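You operate a simulated robot arm through the tools that you are given. There is no shell and no other tool. Be economical: measure what you need, move in short steps, check, and stop when the job is done.

You run a simulated two-armed robot. Do the job below in one go: nothing can be reset, and whatever is moved stays where it is left.

Task
Press the clip onto the nameplate in the small press, then pull-test it.
Fine: green knob free, lever down and up, green knob latched again before you lift it; nameplate on the tester's block, yellow knob in, tester lever down once and up; leave it there with the knob in. The blue knob stays at CLIP; leave the other nameplates.

It is judged by the outcome, as a careful person would: the job done as asked, and still so three seconds after it is handed in. It fails if anything else is knocked over, pushed out of place, dropped, spilled or broken.

Robot
Two 7-joint arms with two-finger parallel grippers on one trunk, on a base that drives. Base frame: it is fixed to the floor where the robot stands at the start and does not move with it; the origin is under the middle of the robot, x ahead of it, y to its left, z up; the surface under the hand at the start is at about z = 805. Units: mm, rad, N and s.
The left shoulder is at the start at [50, 187, 1135], the right one opposite. With the tool pointing down near the work surface each hand reaches from about 100 to 660 mm from the robot's upright axis, wherever it stands, measured 20 degrees to its own side. Places, roughly: block of the black tester [600, 500, 800]; blue clip (3x2x2 cm) [600, 100, 900]; blue knob [500, 100, 800]; green knob [600, 0, 800]; orange nameplate (8x4x1 cm) [600, 100, 800]; purple nameplate (8x4x1 cm) [600, 200, 800]; white nameplate (8x4x1 cm) [500, 200, 800]; yellow knob [600, 600, 800]. Payload 3.43 kg a hand.
The TCP of each hand is the grasp point between the finger pads, 30 mm short of the fingertips. In the tool frame z runs along the fingers and y along their closing line. Largest opening 94 mm; finger width 28, thickness 10; the body of the gripper, 50 by 96 mm, starts 55 mm behind the TCP.
Orientation is told as [roll, pitch, yaw] about the base's x, y, z axes, in that order, counted from this pose: with the fingers straight down and closing along the base's y, the tool's x points along the base's -x, its y along +y and its z along -z.

Tools
- The arms move only by the tool arm_command. It takes "left_motion", "right_motion" or both (then of equal length, played together; a hand with none holds still); each is a list of rows, each an object of numbers (a shift or turn left out is 0, a gripper value left out holds the last): "x", "y", "z": the shift along the tool's x, y, z in m; "rx", "ry", "rz": the turn, a rotation vector about the tool's x, y, z in rad; "gripper": the opening, from 0 (shut) to 1 (fully open). In form: [{"x": .., "y": .., "z": .., "rx": .., "ry": .., "rz": .., "gripper": ..}, ...]. A call has 1 to 10 rows; each row is the pose to reach, as a shift and turn from the pose commanded when the call began, along the tool's axes at that moment. Each row takes 0.2 s and may step no farther than 50 mm and 0.15 rad from the row before; otherwise, or with a gripper value out of range, the whole call is refused. Where a pose cannot be reached the arm comes as near as it can. A force on the tool above 90 N (or 10 N above the force at the start of the call, whichever is more), or a blocked arm, ends the call early, and 0.2 s more pass. The fingers move at their own pace (about 153 mm/s each) and stop on an object; they squeeze with about 21 N. The grip force told is the motor's: it shows also when the fingers shut on nothing. Time passes only in rows, and 0.2 s behind the last, so rows that repeat a pose let the fingers close. It gives the time, the measured TCP pose, the force on the tool (base axes), the opening and the grip force at its end, in the units of the frame above (readings bear some noise), with the torque about the TCP (base axes, N m) and any sound that the robot's microphone picked up, and new pictures: "show" is both (left out), scene, wrist or none (wrist: the cameras of the hands that moved).
- Cameras (640 x 400 px; columns grow to the right, rows downward): "scene" is now at [135.3, 42.1, 1328.5]; the picture's right is [0.42, -0.91, 0.00], its down [-0.42, -0.20, -0.88] and it looks along [0.80, 0.37, -0.47] (base axes); focal length 275 px, centre (320, 200). "left" rides on the left gripper at [76, -14, -102] in its tool frame; the picture's right is [0.18, 0.98, 0.00], its down [-0.75, 0.14, -0.64] and it looks along [-0.63, 0.12, 0.77] (tool axes); focal length 243 px, centre (320, 200). "right" rides on the right gripper at [76, 14, -102] in its tool frame; the picture's right is [-0.18, 0.98, 0.00], its down [-0.75, -0.14, -0.64] and it looks along [-0.63, -0.12, 0.77] (tool axes); focal length 243 px, centre (320, 200). There is no depth. A picture from a camera that has moved, and an enlarged one, comes with that camera's place and axes in the base frame and with its lens. The place of the scene camera against the robot may be out by one fixed shift of up to 25 mm in any direction.
- slide_trunk(by): slides the trunk up (or, below 0, down) by that many mm; the arms and the scene camera ride with it, the base frame stays. It gives what a move gives, with no picture.
- roll_base(legs): drives the robot by 1 to 6 legs, each [ahead, left, turn to the left] in mm, mm and rad, along the robot's own axes; the way and the turn of a leg run together, so that a leg with both is an arc; at most 1500 mm and 3.142 rad a leg. The arms and the cameras ride along, it lands a little off, and it stops where it bumps. It gives what a move gives, and a new picture of the scene camera.
- head_to(pan, tilt): turns the head with the scene camera to pan (to the left, within 1.396 rad either way) and tilt (down, from -0.506 to 1.204), counted from straight ahead of the robot. It gives what a move gives, and a new picture of the scene camera.
- zoom(camera, box): a new picture of the part [left, top, right, bottom] of that camera's present view, enlarged. It takes no simulated time.
- sign_off(): hands the job in; it is judged then, once.

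Go step by step. Nothing tells you exact positions but the pictures and the camera data: compare them with the known pose of the tool, close in by small moves and look again before you grip or let go. The budget is 120 turns and 260 pictures, counting those below and the enlarged ones. Unless the task says otherwise, let go and move clear before handing in, and close with one line.

The tools are called after "Call:" as name(argument=value, ...) on one line, values as JSON. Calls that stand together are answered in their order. arm_command: Moves the arms, as the interface text tells. Its arguments: {"type":"object","properties":{"left_motion":{"type":"array"},"right_motion":{"type":"array"},"show":{"type":"string","enum":["both","scene","wrist","none"]}},"required":[]} The other tools are called the same way: slide_trunk (by) slides the trunk up or down; roll_base (legs) drives the base; head_to (pan, tilt) turns the head that bears the scene camera; zoom (camera, box) takes an enlarged picture of a part of a camera's view; sign_off () hands the job in.

At the start:

```text
t: 0.0
left_tcp_pos: [348.0, 415.7, 999.7]
left_tcp_rot: [0.0, 0.001, 0.0]
left_force: [0.4, 1.0, 0.0]
left_ft_torque: [-0.01, -0.04, -0.02]
left_grip_width: 94.0
left_grip_force: 0.0
right_tcp_pos: [443.9, 12.3, 1000.4]
right_tcp_rot: [0.0, 0.001, -0.001]
right_force: [0.1, 0.7, -0.2]
right_ft_torque: [-0.04, -0.02, 0.02]
right_grip_width: 93.9
right_grip_force: 0.1
trunk travel left (down, up): [-350.0, 82.0]
robot x, y, heading: [-0.2, 2.5, 0.001]
head pan, tilt: [0.431, 0.485]
```

scene: 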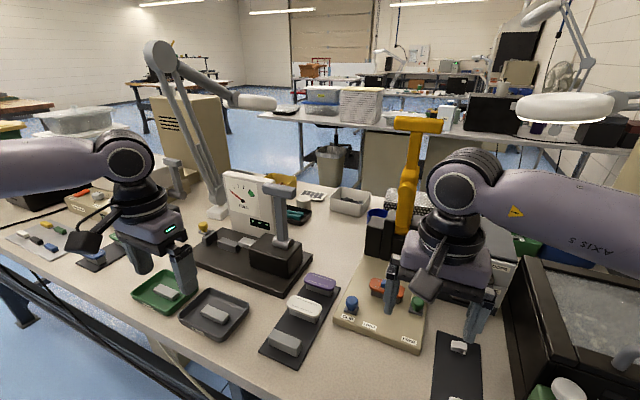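
right: 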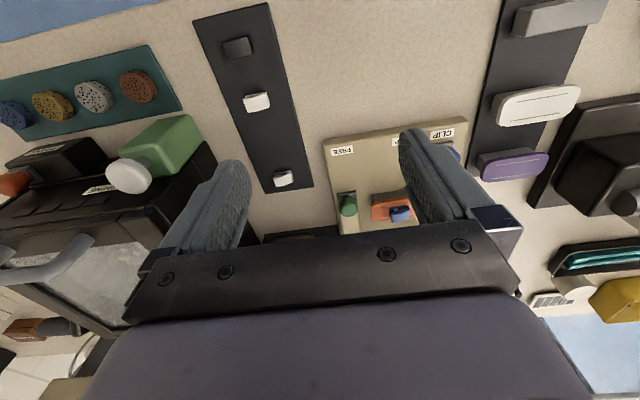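
left: 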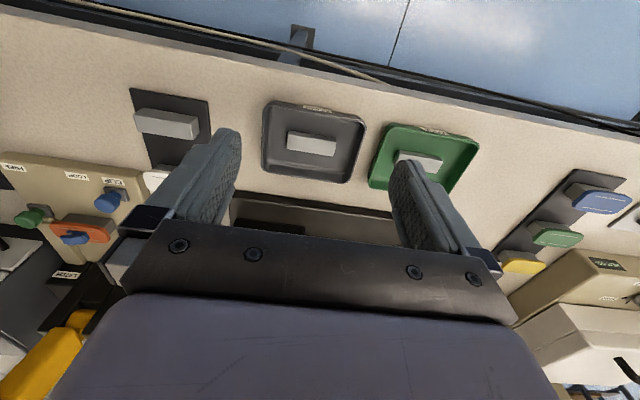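

The press (beige base, orange lever) is ahead of the right hand, with the tester to its left. I'll zoom in on both before moving.

Call:
zoom(camera="scene", box=[320, 100, 480, 360])

Call:
zoom(camera="scene", box=[180, 160, 340, 300])

Call:
zoom(camera="right", box=[300, 100, 500, 240])

```text
1.54 times, centred on (400, 230) of scene
camera zoom: at [135.3, 42.1, 1328.5], right [0.42, -0.91, 0.0], down [-0.42, -0.2, -0.88], along [0.8, 0.37, -0.47], focal length 424 px, centre (197, 154)
```

zoom: 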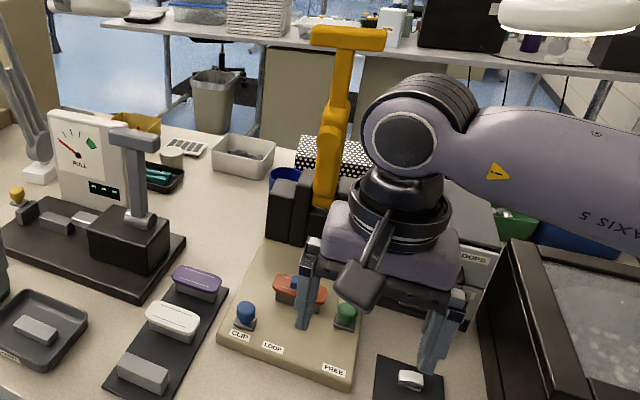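

```text
2.86 times, centred on (260, 230) of scene
camera zoom: at [135.3, 42.1, 1328.5], right [0.42, -0.91, 0.0], down [-0.42, -0.2, -0.88], along [0.8, 0.37, -0.47], focal length 787 px, centre (491, 114)
```

zoom: 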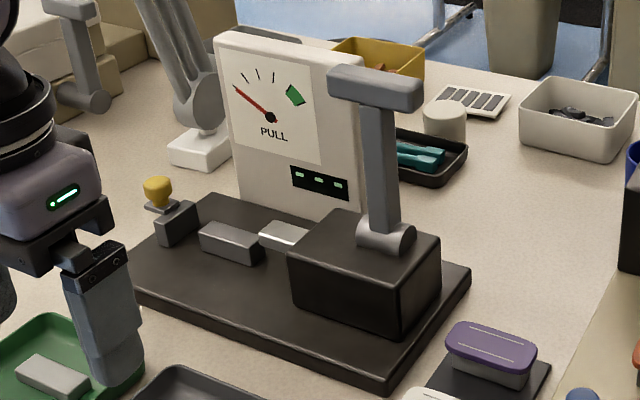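

```text
2.86 times, centred on (400, 170) of right
camera zoom: at [366.9, 26.7, 1102.6], right [0.18, 0.98, 0.0], down [0.75, -0.14, 0.64], along [0.63, -0.12, -0.77], focal length 693 px, centre (91, 286)
```

zoom: 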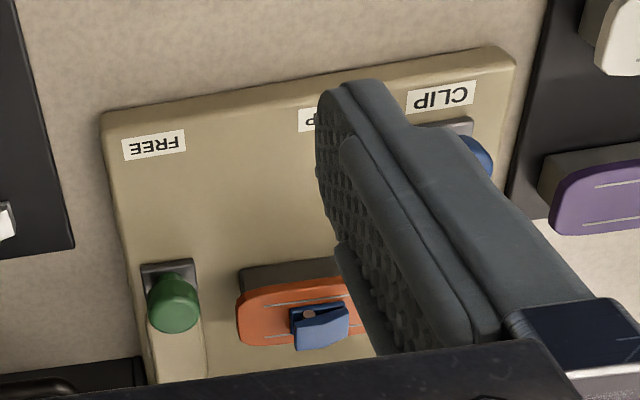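

I need a clear view of the press, so I'll move the right hand back and up.

Call:
arm_command(right_motion=[{"x": 0.04, "y": -0.02, "z": -0.0}, {"x": 0.08, "y": -0.04, "z": -0.0}, {"x": 0.12, "y": -0.07}, {"x": 0.15, "y": -0.1}, {"x": 0.17, "y": -0.13}])

Call:
head_to(pan=0.15, tilt=0.65)

```text
t: 1.2
left_tcp_pos: [348.5, 414.9, 1000.5]
left_tcp_rot: [-0.002, 0.0, 0.001]
left_force: [-0.6, -0.5, -0.1]
left_ft_torque: [0.02, 0.01, -0.01]
left_grip_width: 93.9
left_grip_force: 0.1
right_tcp_pos: [273.3, -120.0, 998.8]
right_tcp_rot: [0.001, 0.001, -0.002]
right_force: [-0.7, -0.4, -1.0]
right_ft_torque: [-0.01, -0.01, 0.0]
right_grip_width: 93.8
right_grip_force: 0.1
trunk travel left (down, up): [-350.0, 82.0]
robot x, y, heading: [-1.8, 2.0, 0.0]
head pan, tilt: [0.431, 0.485]
camera scene: at [135.1, 41.6, 1328.6], right [0.42, -0.91, 0.0], down [-0.42, -0.2, -0.88], along [0.8, 0.37, -0.47], focal length 275 px, centre (320, 200)
camera right: at [196.4, -104.4, 1101.7], right [0.19, 0.98, 0.0], down [0.75, -0.14, 0.64], along [0.63, -0.12, -0.77], focal length 243 px, centre (320, 200)
```

scene: 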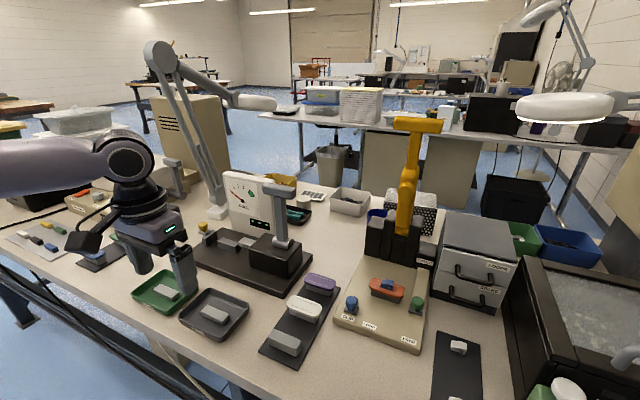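
right: 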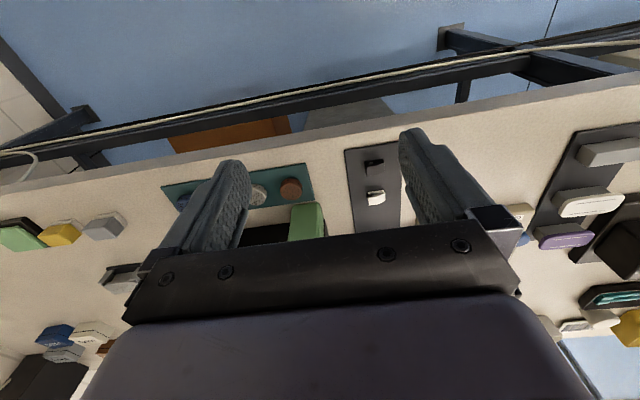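

```text
t: 2.0
left_tcp_pos: [347.7, 415.7, 999.1]
left_tcp_rot: [0.0, -0.001, 0.0]
left_force: [0.1, -0.3, 0.1]
left_ft_torque: [0.0, 0.0, 0.01]
left_grip_width: 94.1
left_grip_force: 0.1
right_tcp_pos: [274.9, -117.8, 999.7]
right_tcp_rot: [0.0, 0.002, 0.0]
right_force: [0.0, -0.1, 0.0]
right_ft_torque: [-0.02, 0.0, -0.04]
right_grip_width: 94.1
right_grip_force: 0.1
trunk travel left (down, up): [-350.0, 82.0]
robot x, y, heading: [-2.2, -1.4, -0.0]
head pan, tilt: [0.15, 0.649]
camera scene: at [138.2, 16.9, 1314.0], right [0.15, -0.99, 0.0], down [-0.6, -0.09, -0.8], along [0.79, 0.12, -0.6], focal length 275 px, centre (320, 200)
```

scene: 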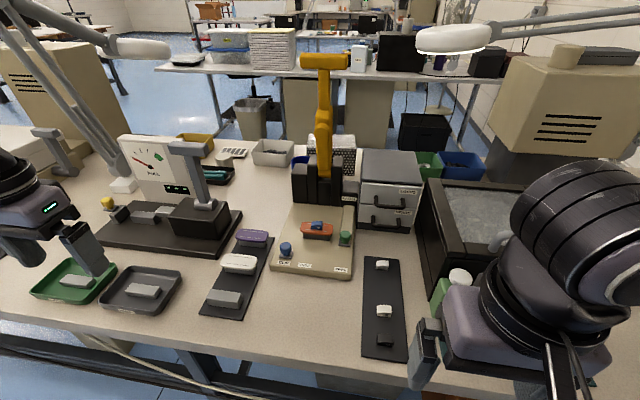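

Call:
zoom(camera="scene", box=[260, 40, 380, 290])

Call:
zoom(camera="scene", box=[270, 200, 360, 280])

Call:
zoom(camera="scene", box=[90, 120, 250, 260])

```text
1.60 times, centred on (320, 165) of scene
camera zoom: at [138.2, 16.9, 1314.0], right [0.15, -0.99, 0.0], down [-0.6, -0.09, -0.8], along [0.79, 0.12, -0.6], focal length 440 px, centre (320, 256)
```

zoom: 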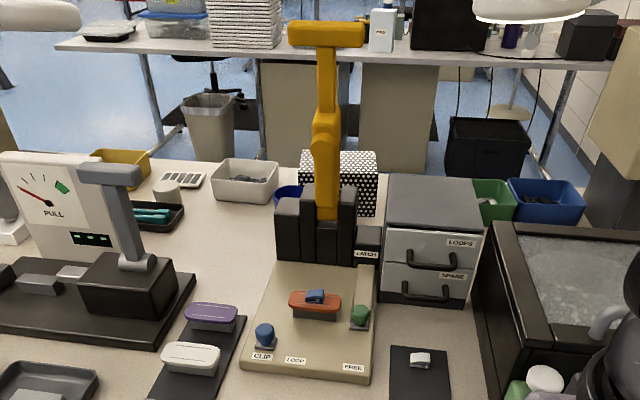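

```text
5.00 times, centred on (315, 240) of scene
camera zoom: at [138.2, 16.9, 1314.0], right [0.15, -0.99, 0.0], down [-0.6, -0.09, -0.8], along [0.79, 0.12, -0.6], focal length 1377 px, centre (345, 0)
```

zoom: 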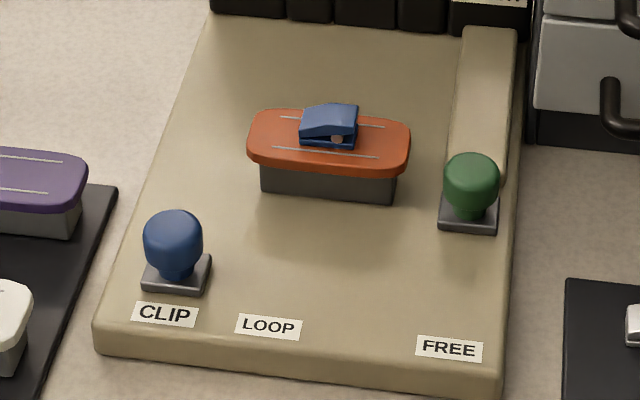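

```text
2.86 times, centred on (170, 190) of scene
camera zoom: at [138.2, 16.9, 1314.0], right [0.15, -0.99, 0.0], down [-0.6, -0.09, -0.8], along [0.79, 0.12, -0.6], focal length 787 px, centre (749, 229)
```

zoom: 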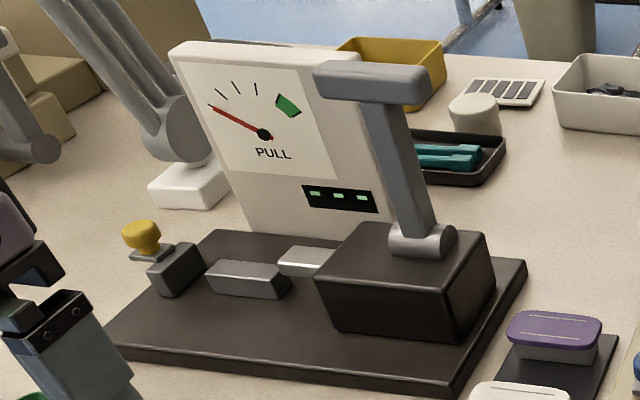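

The nameplate and clip sit on the press's block. The press lever is upright and far off (about x 790, z 1190), so I'll have to drive closer. First I'll look down to see how much room there is in front of the table.

Call:
head_to(pan=0.0, tilt=1.15)

```text
t: 2.9
left_tcp_pos: [347.0, 414.8, 1000.5]
left_tcp_rot: [0.0, -0.001, -0.002]
left_force: [0.4, 0.4, 0.8]
left_ft_torque: [-0.05, -0.01, 0.01]
left_grip_width: 93.8
left_grip_force: 0.1
right_tcp_pos: [273.7, -117.4, 999.7]
right_tcp_rot: [0.0, 0.001, -0.001]
right_force: [-0.7, 0.7, 0.0]
right_ft_torque: [0.02, 0.0, -0.03]
right_grip_width: 94.0
right_grip_force: 0.1
trunk travel left (down, up): [-350.0, 82.0]
robot x, y, heading: [-1.3, 2.0, 0.0]
head pan, tilt: [0.0, 1.15]
camera scene: at [112.0, 3.9, 1276.6], right [0.0, -1.0, 0.0], down [-0.91, 0.0, -0.41], along [0.41, 0.0, -0.91], focal length 275 px, centre (320, 200)
```

scene: 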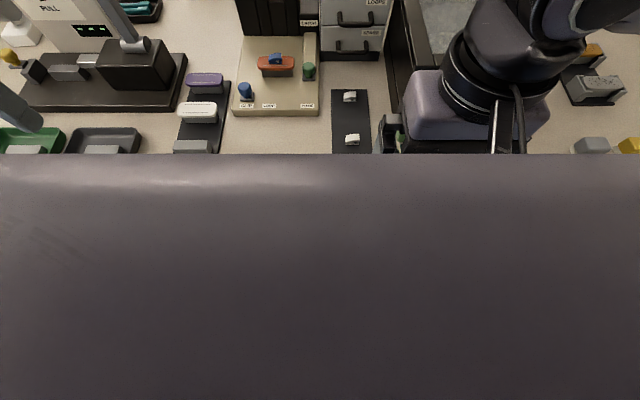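

The chest hides the table edge, which I estimate at about x 325. I'll pull the left hand back, then drive a little ahead and to the left in small steps so both machines are within reach.

Call:
arm_command(left_motion=[{"x": 0.03, "z": -0.02}, {"x": 0.06, "z": -0.04}, {"x": 0.09, "z": -0.06}], right_motion=[{"z": -0.02}, {"z": -0.04}, {"z": -0.06}], show="none")

Call:
head_to(pan=0.3, tilt=0.5)

Call:
roll_base(legs=[[0, 100, 0], [80, 0, 0]])

```text
t: 3.7
left_tcp_pos: [260.6, 410.8, 1060.9]
left_tcp_rot: [-0.019, -0.014, -0.015]
left_force: [-1.3, 1.7, 2.6]
left_ft_torque: [-0.1, -0.05, 0.02]
left_grip_width: 93.9
left_grip_force: 0.0
right_tcp_pos: [273.2, -117.9, 1059.8]
right_tcp_rot: [0.0, 0.0, -0.001]
right_force: [0.0, -0.4, -0.2]
right_ft_torque: [0.03, -0.01, -0.03]
right_grip_width: 94.0
right_grip_force: 0.1
trunk travel left (down, up): [-350.0, 82.0]
robot x, y, heading: [-2.8, -0.2, 0.001]
head pan, tilt: [0.0, 1.15]
```

```text
t: 4.8
left_tcp_pos: [262.5, 410.1, 1060.3]
left_tcp_rot: [-0.02, -0.018, -0.014]
left_force: [-0.4, -0.7, 0.4]
left_ft_torque: [0.03, 0.02, 0.0]
left_grip_width: 94.1
left_grip_force: 0.0
right_tcp_pos: [273.9, -119.5, 1058.6]
right_tcp_rot: [0.0, -0.001, -0.001]
right_force: [-0.6, -0.1, 0.1]
right_ft_torque: [0.01, 0.0, 0.01]
right_grip_width: 93.9
right_grip_force: 0.0
trunk travel left (down, up): [-350.0, 82.0]
robot x, y, heading: [0.2, 0.9, 0.001]
head pan, tilt: [0.3, 0.499]
camera scene: at [139.3, 30.8, 1327.2], right [0.3, -0.96, 0.0], down [-0.46, -0.14, -0.88], along [0.84, 0.26, -0.48], focal length 275 px, centre (320, 200)
```

scene: 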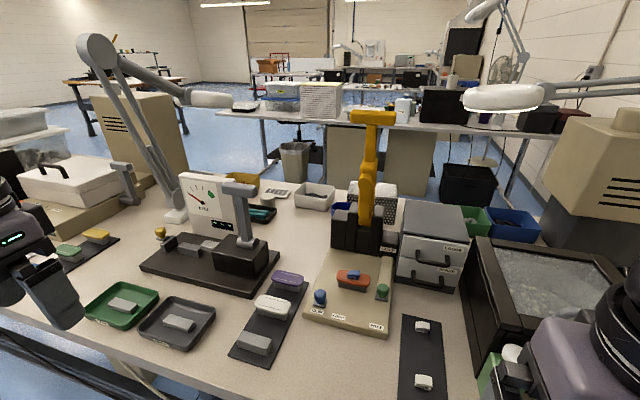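

```text
t: 7.1
left_tcp_pos: [315.2, 515.2, 1060.4]
left_tcp_rot: [0.001, 0.003, -0.001]
left_force: [0.0, -0.3, -0.6]
left_ft_torque: [0.01, -0.02, -0.03]
left_grip_width: 93.9
left_grip_force: 0.1
right_tcp_pos: [330.3, -19.5, 1058.0]
right_tcp_rot: [-0.001, 0.002, -0.002]
right_force: [0.5, -0.2, -0.2]
right_ft_torque: [-0.02, 0.01, -0.01]
right_grip_width: 93.9
right_grip_force: 0.1
trunk travel left (down, up): [-350.0, 82.0]
robot x, y, heading: [61.1, 96.1, 0.002]
head pan, tilt: [0.3, 0.499]
stopped in leg 2: the robot was blocked; the commanded pose is now the measured one
camera scene: at [197.0, 130.1, 1327.2], right [0.3, -0.96, 0.0], down [-0.46, -0.14, -0.88], along [0.84, 0.26, -0.48], focal length 275 px, centre (320, 200)
```

scene: 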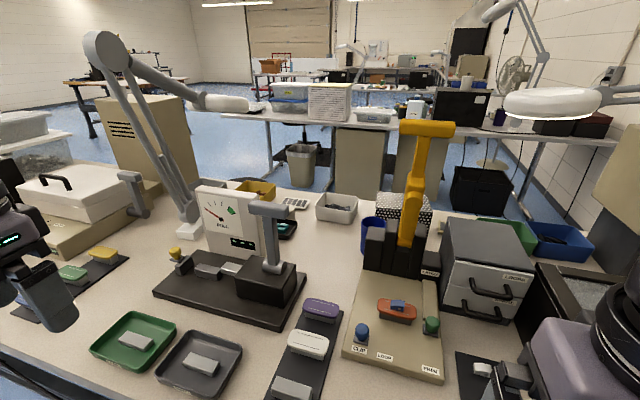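

The base stopped at x 61, which is enough. From two views the press handle is at about (689, 95, 1211), the nameplate at (596, 95, 880) and the green knob at (593, 30, 866). I'll look closer.

Call:
roll_base(legs=[[-8, 0, 0]])

Call:
zoom(camera="scene", box=[340, 110, 470, 390])

Call:
zoom(camera="scene", box=[350, 110, 460, 210])

Call:
zoom(camera="scene", box=[340, 220, 450, 300])

Call:
zoom(camera="scene", box=[150, 180, 310, 330])

```text
t: 7.8
left_tcp_pos: [306.3, 513.6, 1061.2]
left_tcp_rot: [0.002, 0.0, 0.001]
left_force: [0.4, 0.4, -0.6]
left_ft_torque: [-0.02, -0.01, 0.02]
left_grip_width: 94.2
left_grip_force: 0.2
right_tcp_pos: [323.1, -19.3, 1058.3]
right_tcp_rot: [0.0, 0.0, 0.0]
right_force: [-0.9, 0.5, -0.5]
right_ft_torque: [0.01, 0.0, 0.0]
right_grip_width: 93.8
right_grip_force: 0.1
trunk travel left (down, up): [-350.0, 82.0]
robot x, y, heading: [48.6, 96.3, 0.005]
head pan, tilt: [0.3, 0.499]
camera scene: at [187.9, 130.1, 1327.4], right [0.3, -0.96, 0.0], down [-0.46, -0.14, -0.88], along [0.84, 0.26, -0.48], focal length 275 px, centre (320, 200)
```

scene: 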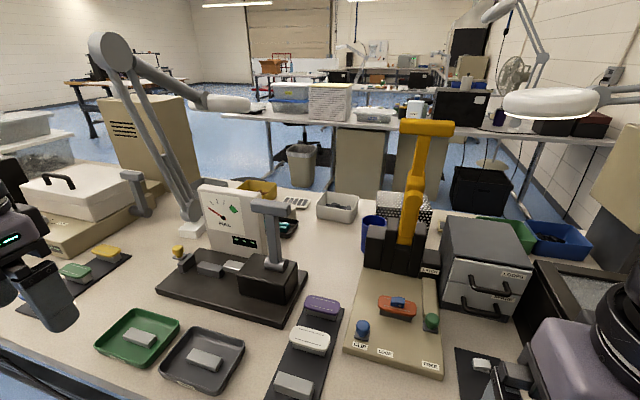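

```text
1.43 times, centred on (405, 250) of scene
camera zoom: at [187.9, 130.1, 1327.4], right [0.3, -0.96, 0.0], down [-0.46, -0.14, -0.88], along [0.84, 0.26, -0.48], focal length 393 px, centre (199, 129)
```

zoom: 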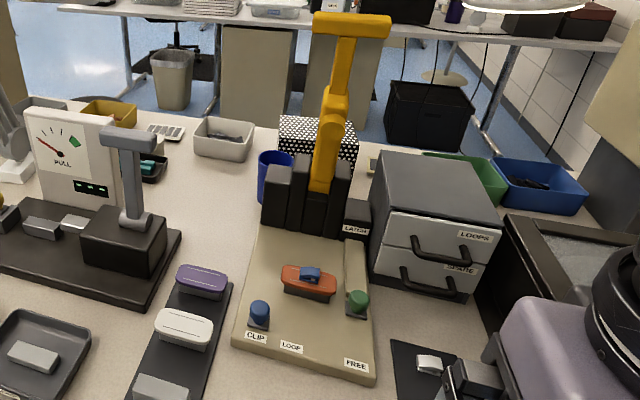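

```text
4.00 times, centred on (405, 160) of scene
camera zoom: at [187.9, 130.1, 1327.4], right [0.3, -0.96, 0.0], down [-0.46, -0.14, -0.88], along [0.84, 0.26, -0.48], focal length 1101 px, centre (-20, 360)
```

zoom: 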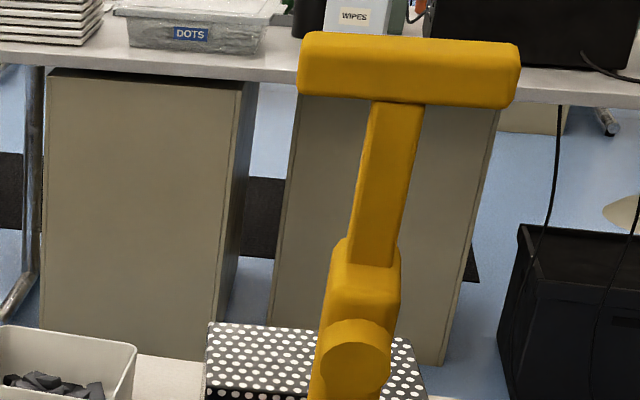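

```text
5.00 times, centred on (395, 260) of scene
camera zoom: at [187.9, 130.1, 1327.4], right [0.3, -0.96, 0.0], down [-0.46, -0.14, -0.88], along [0.84, 0.26, -0.48], focal length 1377 px, centre (-55, -100)
```

zoom: 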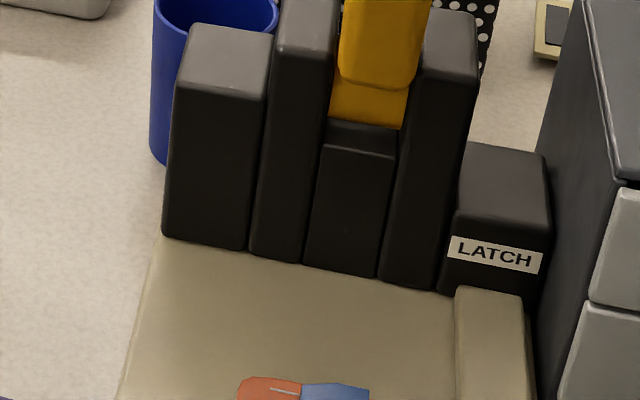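

```text
2.67 times, centred on (230, 255) of scene
camera zoom: at [187.9, 130.1, 1327.4], right [0.3, -0.96, 0.0], down [-0.46, -0.14, -0.88], along [0.84, 0.26, -0.48], focal length 734 px, centre (560, 53)
```

zoom: 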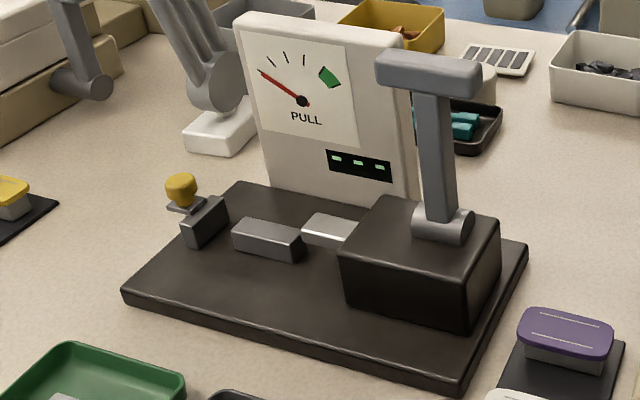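

The knob plus strip looks like a bolt reaching into LATCH, to be pulled toward FREE (−x). I'll bring the right wrist camera over it to measure more exactly.

Call:
arm_command(right_motion=[{"x": -0.04, "y": 0.012, "z": 0.015}, {"x": -0.08, "y": 0.025, "z": 0.03}, {"x": -0.12, "y": 0.037, "z": 0.045}, {"x": -0.157, "y": 0.049, "z": 0.058}, {"x": -0.157, "y": 0.049, "z": 0.058}], show="wrist")

Call:
zoom(camera="right", box=[200, 60, 480, 235])

```text
t: 9.0
left_tcp_pos: [307.4, 514.5, 1060.9]
left_tcp_rot: [0.001, -0.002, 0.001]
left_force: [0.0, 0.2, -0.5]
left_ft_torque: [-0.02, -0.06, 0.01]
left_grip_width: 93.8
left_grip_force: 0.0
right_tcp_pos: [479.6, 30.1, 1000.7]
right_tcp_rot: [0.001, 0.0, 0.0]
right_force: [0.0, -0.4, -0.4]
right_ft_torque: [0.03, -0.02, -0.01]
right_grip_width: 94.0
right_grip_force: 0.0
trunk travel left (down, up): [-350.0, 82.0]
robot x, y, heading: [49.7, 99.5, -0.002]
head pan, tilt: [0.3, 0.499]
camera right: at [402.9, 44.7, 1102.8], right [0.18, 0.98, 0.0], down [0.75, -0.14, 0.64], along [0.63, -0.12, -0.77], focal length 243 px, centre (320, 200)
```

right: 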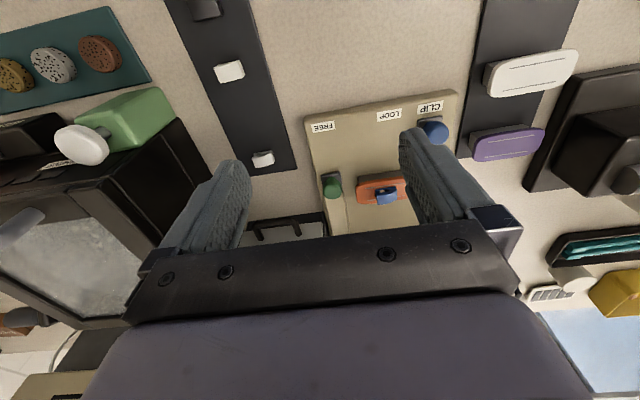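

```text
2.29 times, centred on (340, 148) of right
camera zoom: at [402.9, 44.7, 1102.8], right [0.18, 0.98, 0.0], down [0.75, -0.14, 0.64], along [0.63, -0.12, -0.77], focal length 555 px, centre (274, 320)
```

zoom: 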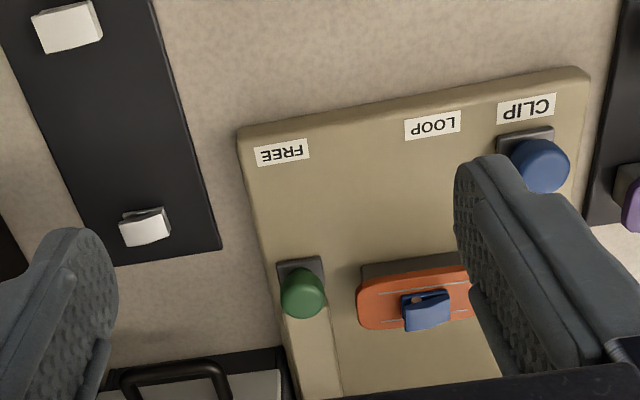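

The green knob is at about (587, 27). I'll rotate the right hand 90° so its fingers close along x, clear of the nameplate.

Call:
arm_command(right_motion=[{"rz": 0.145}, {"rz": 0.29}, {"rz": 0.435}, {"rz": 0.58}, {"rz": 0.725}, {"rz": 0.87}, {"rz": 1.015}, {"rz": 1.16}, {"rz": 1.305}, {"rz": 1.45}], show="none")

Call:
arm_command(right_motion=[{"rz": 0.12}, {"rz": 0.12}], show="both")

```text
t: 11.2
left_tcp_pos: [306.8, 515.3, 1061.0]
left_tcp_rot: [-0.001, -0.001, 0.0]
left_force: [-0.8, 0.2, 0.3]
left_ft_torque: [-0.02, -0.03, -0.01]
left_grip_width: 94.0
left_grip_force: 0.0
right_tcp_pos: [479.7, 28.5, 1000.0]
right_tcp_rot: [0.0, 0.0, -1.452]
right_force: [0.7, 0.8, 0.3]
right_ft_torque: [0.0, 0.04, -0.02]
right_grip_width: 94.0
right_grip_force: 0.2
trunk travel left (down, up): [-350.0, 82.0]
robot x, y, heading: [49.6, 100.6, -0.002]
head pan, tilt: [0.3, 0.499]
```

```text
t: 11.8
left_tcp_pos: [306.1, 513.8, 1060.6]
left_tcp_rot: [0.0, 0.0, 0.0]
left_force: [0.0, -0.6, 0.4]
left_ft_torque: [0.0, -0.03, 0.01]
left_grip_width: 94.1
left_grip_force: 0.0
right_tcp_pos: [480.5, 28.5, 1001.1]
right_tcp_rot: [0.0, -0.001, -1.573]
right_force: [-0.7, 0.9, -1.3]
right_ft_torque: [0.0, 0.01, 0.01]
right_grip_width: 94.0
right_grip_force: 0.1
trunk travel left (down, up): [-350.0, 82.0]
robot x, y, heading: [51.2, 100.3, -0.001]
head pan, tilt: [0.3, 0.499]
camera scene: at [188.3, 130.1, 1327.3], right [0.3, -0.96, 0.0], down [-0.46, -0.14, -0.88], along [0.84, 0.26, -0.48], focal length 275 px, centre (320, 200)
camera right: at [493.3, 106.6, 1103.5], right [0.98, -0.19, 0.0], down [-0.14, -0.75, 0.64], along [-0.12, -0.63, -0.77], focal length 243 px, centre (320, 200)
```

scene: 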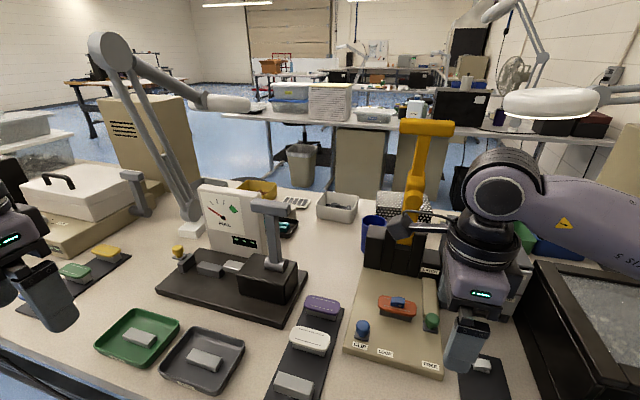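
right: 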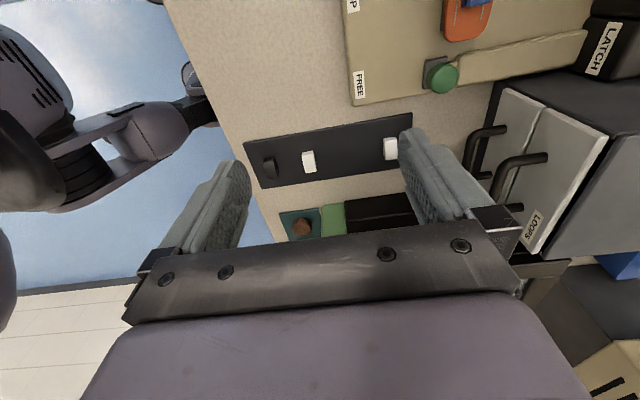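

Good view. Combining both, the knob is at about (596, 27, 848). I'll move above it and check.

Call:
arm_command(right_motion=[{"y": 0.04, "x": -0.001, "z": 0.0}, {"y": 0.08, "x": -0.0015, "z": 0.02}, {"y": 0.1155, "x": -0.0015, "z": 0.05}, {"y": 0.1155, "x": -0.0015, "z": 0.071, "gripper": 0.7}, {"y": 0.1155, "x": -0.0015, "z": 0.071}])

Call:
zoom(camera="right", box=[200, 0, 440, 240])

Call:
zoom(camera="scene", box=[340, 180, 480, 390])

```text
t: 13.0
left_tcp_pos: [306.4, 515.1, 1060.9]
left_tcp_rot: [0.001, 0.0, 0.0]
left_force: [-0.4, -0.1, 1.2]
left_ft_torque: [-0.03, 0.03, -0.04]
left_grip_width: 94.0
left_grip_force: 0.1
right_tcp_pos: [595.9, 28.6, 927.7]
right_tcp_rot: [0.001, 0.0, -1.572]
right_force: [0.1, 0.5, -0.9]
right_ft_torque: [-0.01, 0.01, 0.01]
right_grip_width: 65.9
right_grip_force: 0.0
trunk travel left (down, up): [-350.0, 82.0]
robot x, y, heading: [49.5, 100.3, -0.004]
head pan, tilt: [0.3, 0.499]
camera scene: at [188.3, 130.2, 1327.3], right [0.3, -0.96, 0.0], down [-0.46, -0.14, -0.88], along [0.84, 0.26, -0.48], focal length 275 px, centre (320, 200)
camera right: at [608.6, 104.9, 1031.4], right [0.98, -0.18, 0.0], down [-0.14, -0.75, 0.64], along [-0.12, -0.63, -0.77], focal length 243 px, centre (320, 200)
```

scene: 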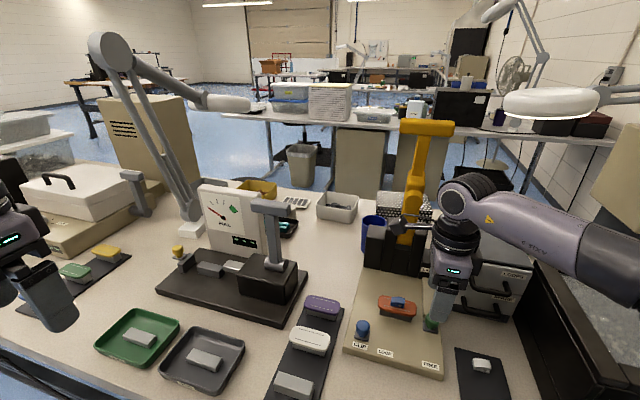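
right: 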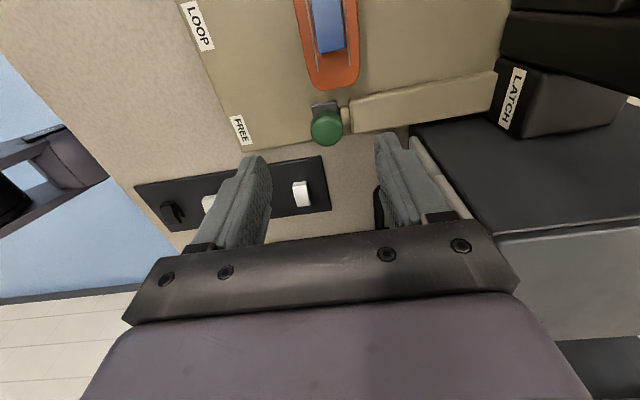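

```text
1.67 times, centred on (320, 120) of right
camera zoom: at [608.6, 104.9, 1031.4], right [0.98, -0.18, 0.0], down [-0.14, -0.75, 0.64], along [-0.12, -0.63, -0.77], focal length 404 px, centre (320, 333)
```

zoom: 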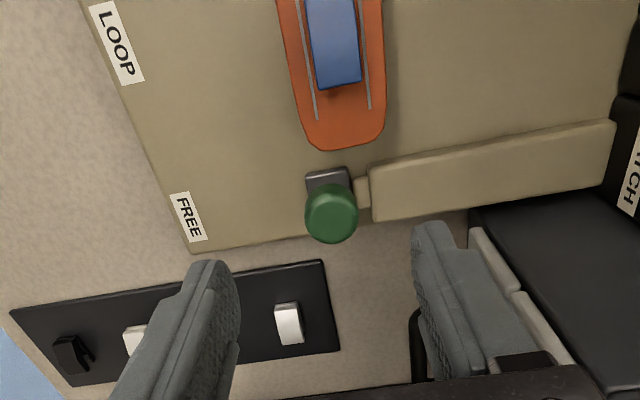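

```text
1.90 times, centred on (410, 285) of scene
camera zoom: at [188.3, 130.2, 1327.3], right [0.3, -0.96, 0.0], down [-0.46, -0.14, -0.88], along [0.84, 0.26, -0.48], focal length 524 px, centre (149, 38)
```

zoom: 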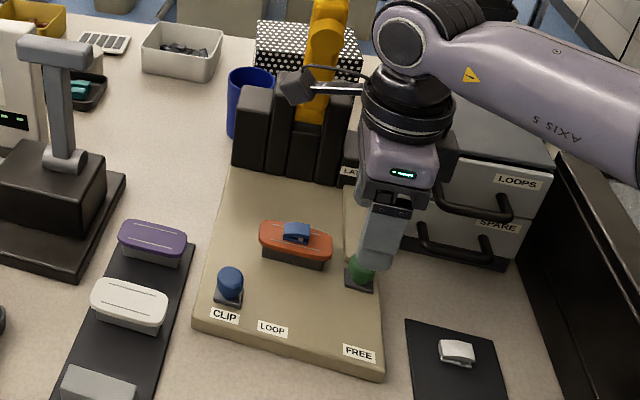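

The strip is a low fixed guide with a rod from the knob, so it is latched now. I'll come down on the knob with the fingertips at about z 840, above the guide, and grip.

Call:
arm_command(right_motion=[{"y": 0.001, "x": -0.002, "z": 0.02, "gripper": 0.52}, {"y": 0.001, "x": -0.002, "z": 0.04}, {"y": 0.001, "x": -0.002, "z": 0.058}, {"y": 0.001, "x": -0.002, "z": 0.058}])

Call:
zoom(camera="right", box=[200, 0, 440, 240])

Call:
zoom(camera="scene", box=[380, 200, 480, 380])

```text
t: 14.0
left_tcp_pos: [306.6, 514.5, 1060.2]
left_tcp_rot: [-0.001, 0.001, 0.002]
left_force: [0.1, 0.4, 0.6]
left_ft_torque: [0.0, 0.01, 0.02]
left_grip_width: 94.1
left_grip_force: 0.1
right_tcp_pos: [595.9, 27.2, 871.5]
right_tcp_rot: [0.001, 0.0, -1.572]
right_force: [0.5, 0.0, -0.2]
right_ft_torque: [0.01, 0.0, 0.02]
right_grip_width: 49.0
right_grip_force: 0.0
trunk travel left (down, up): [-350.0, 82.0]
robot x, y, heading: [49.3, 96.1, -0.002]
head pan, tilt: [0.3, 0.499]
camera scene: at [188.3, 130.1, 1327.3], right [0.3, -0.96, 0.0], down [-0.46, -0.14, -0.88], along [0.84, 0.26, -0.48], focal length 275 px, centre (320, 200)
camera right: at [609.1, 102.9, 973.9], right [0.98, -0.18, 0.0], down [-0.14, -0.75, 0.64], along [-0.12, -0.63, -0.77], focal length 243 px, centre (320, 200)
```

scene: 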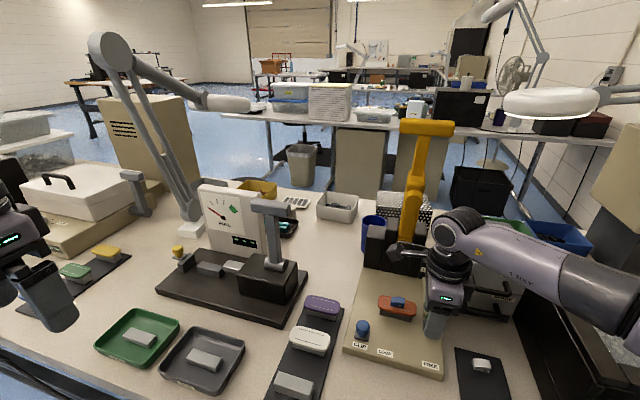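
right: 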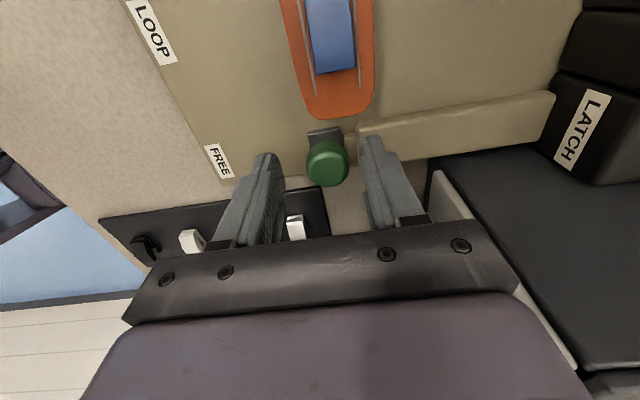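

```text
1.67 times, centred on (320, 120) of right
camera zoom: at [609.1, 102.9, 973.9], right [0.98, -0.18, 0.0], down [-0.14, -0.75, 0.64], along [-0.12, -0.63, -0.77], focal length 404 px, centre (320, 333)
```

zoom: 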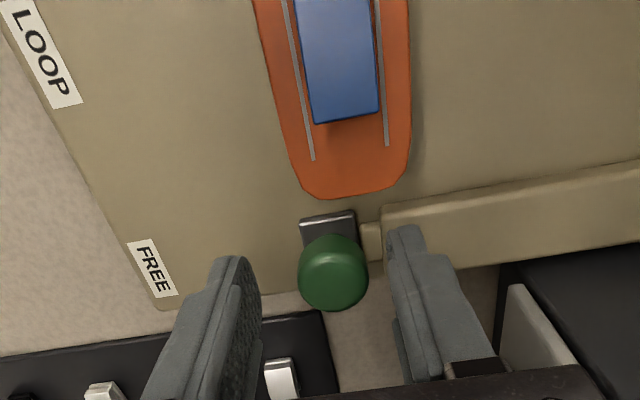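

```text
2.22 times, centred on (430, 290) of scene
camera zoom: at [188.3, 130.1, 1327.3], right [0.3, -0.96, 0.0], down [-0.46, -0.14, -0.88], along [0.84, 0.26, -0.48], focal length 612 px, centre (76, 0)
```

zoom: 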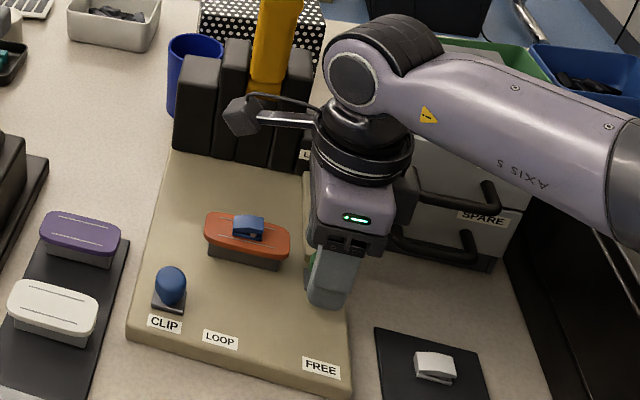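

The fingers straddle the knob with the guide below the tips. I'll close and then pull toward FREE.

Call:
arm_command(right_motion=[{"gripper": 0.1, "y": 0.002}, {"gripper": 0.1, "y": 0.002}, {"gripper": 0.1, "y": 0.002}], show="none")

Call:
arm_command(right_motion=[{"y": -0.008}, {"y": -0.016}, {"y": -0.024}, {"y": -0.03}], show="wrist")

```text
t: 14.8
left_tcp_pos: [306.7, 515.5, 1060.6]
left_tcp_rot: [-0.001, -0.002, 0.0]
left_force: [-1.2, -0.6, 1.2]
left_ft_torque: [-0.01, 0.0, -0.02]
left_grip_width: 93.9
left_grip_force: 0.1
right_tcp_pos: [597.0, 26.2, 870.9]
right_tcp_rot: [0.001, 0.001, -1.57]
right_force: [-1.8, -1.8, -0.8]
right_ft_torque: [-0.06, 0.16, -0.01]
right_grip_width: 25.3
right_grip_force: 45.2
trunk travel left (down, up): [-350.0, 82.0]
robot x, y, heading: [47.3, 99.4, 0.003]
head pan, tilt: [0.3, 0.499]
```

```text
t: 15.8
left_tcp_pos: [308.0, 514.0, 1061.0]
left_tcp_rot: [0.0, 0.001, 0.001]
left_force: [-1.2, -0.4, 0.0]
left_ft_torque: [0.0, -0.01, -0.02]
left_grip_width: 94.4
left_grip_force: 0.0
right_tcp_pos: [572.4, 25.5, 872.6]
right_tcp_rot: [0.005, -0.001, -1.572]
right_force: [18.2, 0.5, -6.4]
right_ft_torque: [-0.26, -0.47, 0.21]
right_grip_width: 25.5
right_grip_force: 44.9
trunk travel left (down, up): [-350.0, 82.0]
robot x, y, heading: [47.1, 96.5, -0.0]
head pan, tilt: [0.3, 0.499]
camera right: at [584.9, 102.7, 974.2], right [0.98, -0.19, 0.0], down [-0.15, -0.75, 0.64], along [-0.12, -0.63, -0.77], focal length 243 px, centre (320, 200)
```

right: 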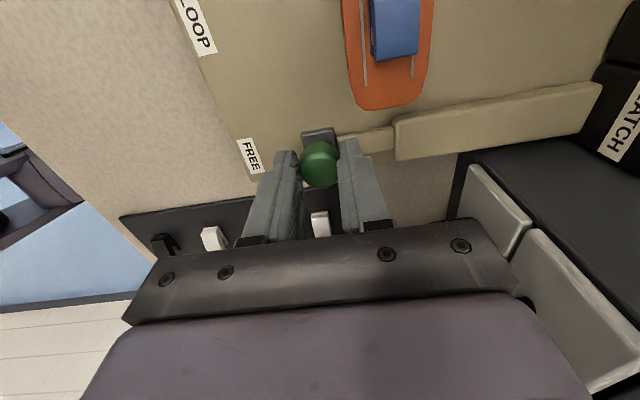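

The knob moved 25 mm and resistance is rising. I'll pull slightly further to see whether this is the stop.

Call:
arm_command(right_motion=[{"y": -0.006}, {"y": -0.01}], show="wrist")

```text
t: 16.4
left_tcp_pos: [313.1, 516.0, 1057.8]
left_tcp_rot: [0.0, 0.007, 0.002]
left_force: [0.7, -0.2, -0.3]
left_ft_torque: [0.01, 0.01, -0.01]
left_grip_width: 94.1
left_grip_force: 0.1
right_tcp_pos: [571.3, 25.9, 871.6]
right_tcp_rot: [0.024, 0.001, -1.578]
right_force: [63.2, 8.6, -8.7]
right_ft_torque: [-0.24, -1.58, 0.22]
right_grip_width: 25.3
right_grip_force: 44.9
trunk travel left (down, up): [-350.0, 82.0]
robot x, y, heading: [47.8, 97.5, -0.001]
head pan, tilt: [0.3, 0.499]
camera right: at [582.5, 102.4, 974.6], right [0.98, -0.19, 0.02], down [-0.16, -0.75, 0.64], along [-0.1, -0.63, -0.77], focal length 243 px, centre (320, 200)
```

right: 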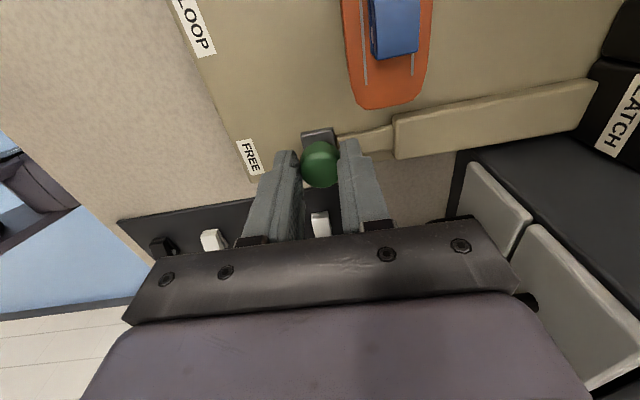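

That's the stop: FREE is at x 571. I'll relax, release and rise.

Call:
arm_command(right_motion=[{"y": 0.008}, {"y": 0.0155}, {"y": 0.0155, "gripper": 0.55}, {"y": 0.0155}, {"y": 0.0155, "z": -0.03}, {"y": 0.0155, "z": -0.07}, {"y": 0.0155, "z": -0.11}, {"y": 0.0155, "z": -0.15}], show="none")

Call:
arm_command(right_motion=[{"rz": -0.145, "y": -0.02}, {"rz": -0.29, "y": -0.05}, {"rz": -0.435, "y": -0.08}, {"rz": -0.58, "y": -0.1}, {"rz": -0.725, "y": -0.12}, {"rz": -0.87, "y": -0.12}, {"rz": -1.015, "y": -0.12}, {"rz": -1.16, "y": -0.12}, {"rz": -1.305, "y": -0.12}, {"rz": -1.45, "y": -0.12}])

Call:
zoom(camera="scene", box=[340, 110, 470, 390])

```text
t: 18.2
left_tcp_pos: [306.1, 515.1, 1060.8]
left_tcp_rot: [0.0, 0.001, 0.0]
left_force: [-1.0, 0.2, 0.8]
left_ft_torque: [0.01, 0.01, 0.02]
left_grip_width: 94.0
left_grip_force: 0.0
right_tcp_pos: [572.6, 27.1, 1023.8]
right_tcp_rot: [-0.001, 0.0, -1.57]
right_force: [0.2, -0.1, -0.5]
right_ft_torque: [-0.01, 0.04, 0.02]
right_grip_width: 51.7
right_grip_force: 0.0
trunk travel left (down, up): [-350.0, 82.0]
robot x, y, heading: [47.1, 100.2, 0.004]
head pan, tilt: [0.3, 0.499]
```

```text
t: 20.4
left_tcp_pos: [306.6, 514.0, 1060.9]
left_tcp_rot: [0.0, -0.001, -0.001]
left_force: [0.3, -0.3, 0.0]
left_ft_torque: [0.02, -0.02, 0.02]
left_grip_width: 94.1
left_grip_force: 0.1
right_tcp_pos: [453.6, 26.4, 1022.0]
right_tcp_rot: [0.0, -0.001, -0.119]
right_force: [0.6, 0.3, 0.0]
right_ft_torque: [0.0, -0.01, -0.01]
right_grip_width: 51.5
right_grip_force: 0.0
trunk travel left (down, up): [-350.0, 82.0]
robot x, y, heading: [48.4, 97.0, 0.001]
head pan, tilt: [0.3, 0.499]
camera scene: at [188.3, 130.1, 1327.3], right [0.3, -0.96, 0.0], down [-0.46, -0.14, -0.88], along [0.84, 0.26, -0.48], focal length 275 px, centre (320, 200)
camera right: at [378.8, 49.9, 1124.9], right [0.3, 0.95, 0.0], down [0.73, -0.23, 0.64], along [0.61, -0.19, -0.77], focal length 243 px, centre (320, 200)
```

scene: 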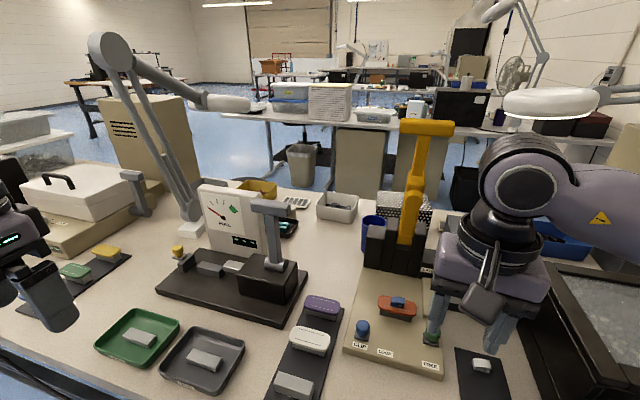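
right: 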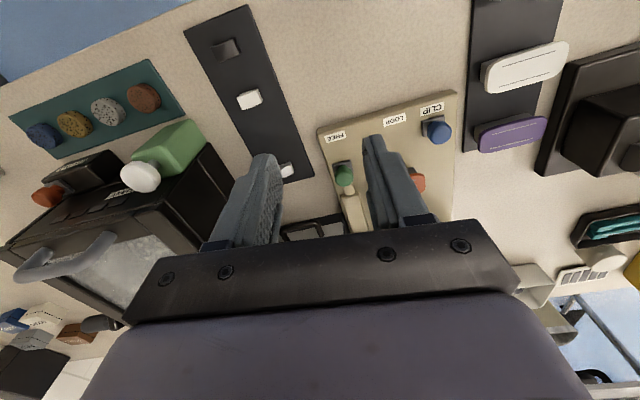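

```text
1.43 times, centred on (405, 250) of scene
camera zoom: at [188.3, 130.1, 1327.3], right [0.3, -0.96, 0.0], down [-0.46, -0.14, -0.88], along [0.84, 0.26, -0.48], focal length 393 px, centre (199, 129)
```

zoom: 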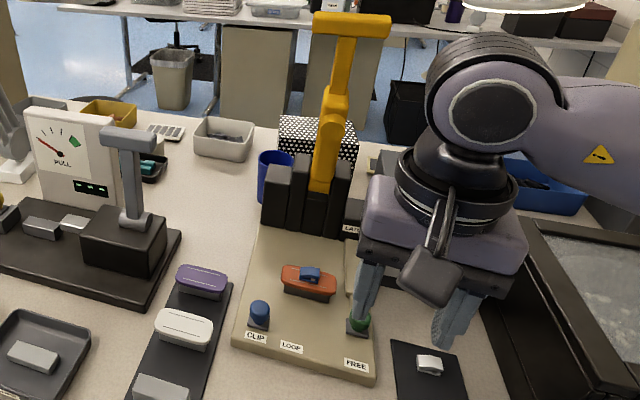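

FREE is confirmed visually. Next I'll raise the right hand and tilt it forward so the wrist camera can measure the yellow handle. I plan to pull it down with a closed fist hooked behind the bar.

Call:
arm_command(right_motion=[{"rz": -0.06, "x": -0.01, "z": -0.04, "y": 0.01, "gripper": 0}, {"rz": -0.119, "x": -0.03, "y": 0.025, "z": -0.08}, {"rz": -0.119, "x": -0.045, "y": 0.046, "z": -0.12}], show="none")

Call:
arm_command(right_motion=[{"ry": -0.13}, {"ry": -0.26}, {"ry": -0.39}, {"ry": -0.52}, {"ry": -0.65}, {"ry": -0.785}, {"ry": -0.785}])

```text
t: 21.2
left_tcp_pos: [305.3, 514.4, 1061.2]
left_tcp_rot: [0.0, -0.002, 0.001]
left_force: [-0.3, 0.4, 0.4]
left_ft_torque: [0.0, -0.01, 0.02]
left_grip_width: 93.8
left_grip_force: 0.0
right_tcp_pos: [505.6, 67.2, 1143.4]
right_tcp_rot: [0.0, 0.0, 0.0]
right_force: [0.0, 0.4, -0.3]
right_ft_torque: [-0.02, 0.01, 0.0]
right_grip_width: 0.0
right_grip_force: 21.1
trunk travel left (down, up): [-350.0, 82.0]
robot x, y, heading: [50.7, 103.4, -0.0]
head pan, tilt: [0.3, 0.499]
```

```text
t: 22.8
left_tcp_pos: [307.0, 514.2, 1061.1]
left_tcp_rot: [0.001, 0.001, -0.001]
left_force: [0.0, 0.3, -1.0]
left_ft_torque: [0.0, 0.0, 0.06]
left_grip_width: 94.2
left_grip_force: 0.1
right_tcp_pos: [503.6, 67.5, 1142.8]
right_tcp_rot: [-0.001, -0.786, 0.0]
right_force: [0.0, 0.1, 0.2]
right_ft_torque: [-0.02, 0.03, 0.0]
right_grip_width: 0.0
right_grip_force: 21.1
trunk travel left (down, up): [-350.0, 82.0]
robot x, y, heading: [46.0, 101.9, -0.008]
head pan, tilt: [0.3, 0.499]
camera scene: at [188.4, 130.1, 1327.3], right [0.3, -0.96, 0.0], down [-0.46, -0.14, -0.88], along [0.84, 0.26, -0.48], focal length 275 px, centre (320, 200)
camera right: at [376.7, 81.8, 1161.1], right [0.13, 0.98, 0.13], down [0.08, -0.14, 0.99], along [0.99, -0.12, -0.09], focal length 243 px, centre (320, 200)
```

scene: 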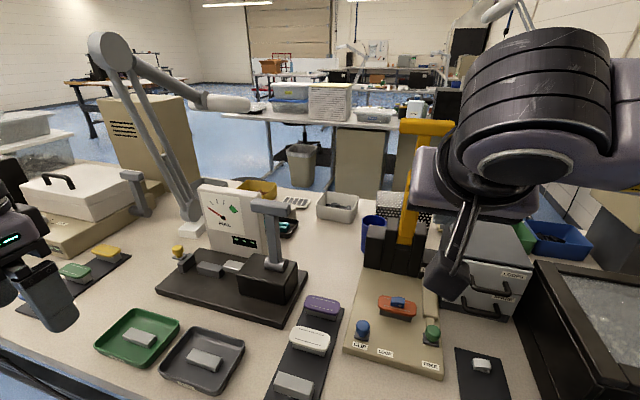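
right: 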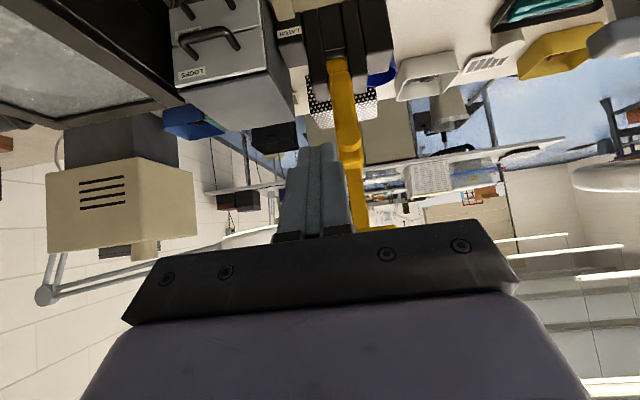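

The handle is hidden behind the gripper body in this view. I'll rise about 110 mm to see it.

Call:
arm_command(right_motion=[{"x": -0.03, "z": -0.03}, {"x": -0.06, "z": -0.06}, {"x": -0.08, "z": -0.08}, {"x": -0.08, "z": -0.08}], show="wrist")

Call:
zoom(camera="right", box=[220, 60, 480, 240])

```text
t: 23.8
left_tcp_pos: [306.6, 514.4, 1061.2]
left_tcp_rot: [-0.001, 0.001, 0.0]
left_force: [0.4, -0.3, 0.6]
left_ft_torque: [-0.02, -0.03, 0.0]
left_grip_width: 93.9
left_grip_force: 0.0
right_tcp_pos: [502.9, 66.4, 1254.7]
right_tcp_rot: [-0.001, -0.783, -0.001]
right_force: [0.2, 0.4, 0.0]
right_ft_torque: [0.04, 0.0, 0.03]
right_grip_width: 0.0
right_grip_force: 20.8
trunk travel left (down, up): [-350.0, 82.0]
robot x, y, heading: [48.4, 99.8, -0.0]
head pan, tilt: [0.3, 0.499]
camera right: at [377.0, 81.4, 1274.1], right [0.13, 0.98, 0.13], down [0.08, -0.14, 0.99], along [0.99, -0.12, -0.1], focal length 243 px, centre (320, 200)
```

right: 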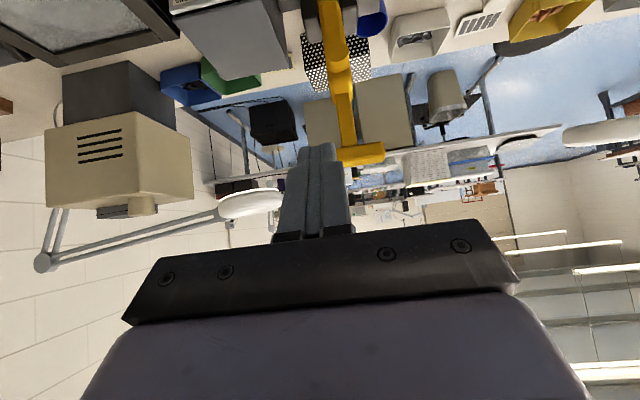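

```text
2.22 times, centred on (350, 150) of right
camera zoom: at [377.0, 81.4, 1274.1], right [0.13, 0.98, 0.13], down [0.08, -0.14, 0.99], along [0.99, -0.12, -0.1], focal length 539 px, centre (253, 311)
```

zoom: 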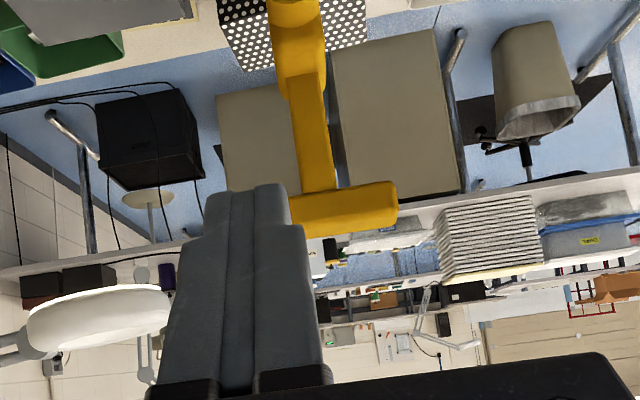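

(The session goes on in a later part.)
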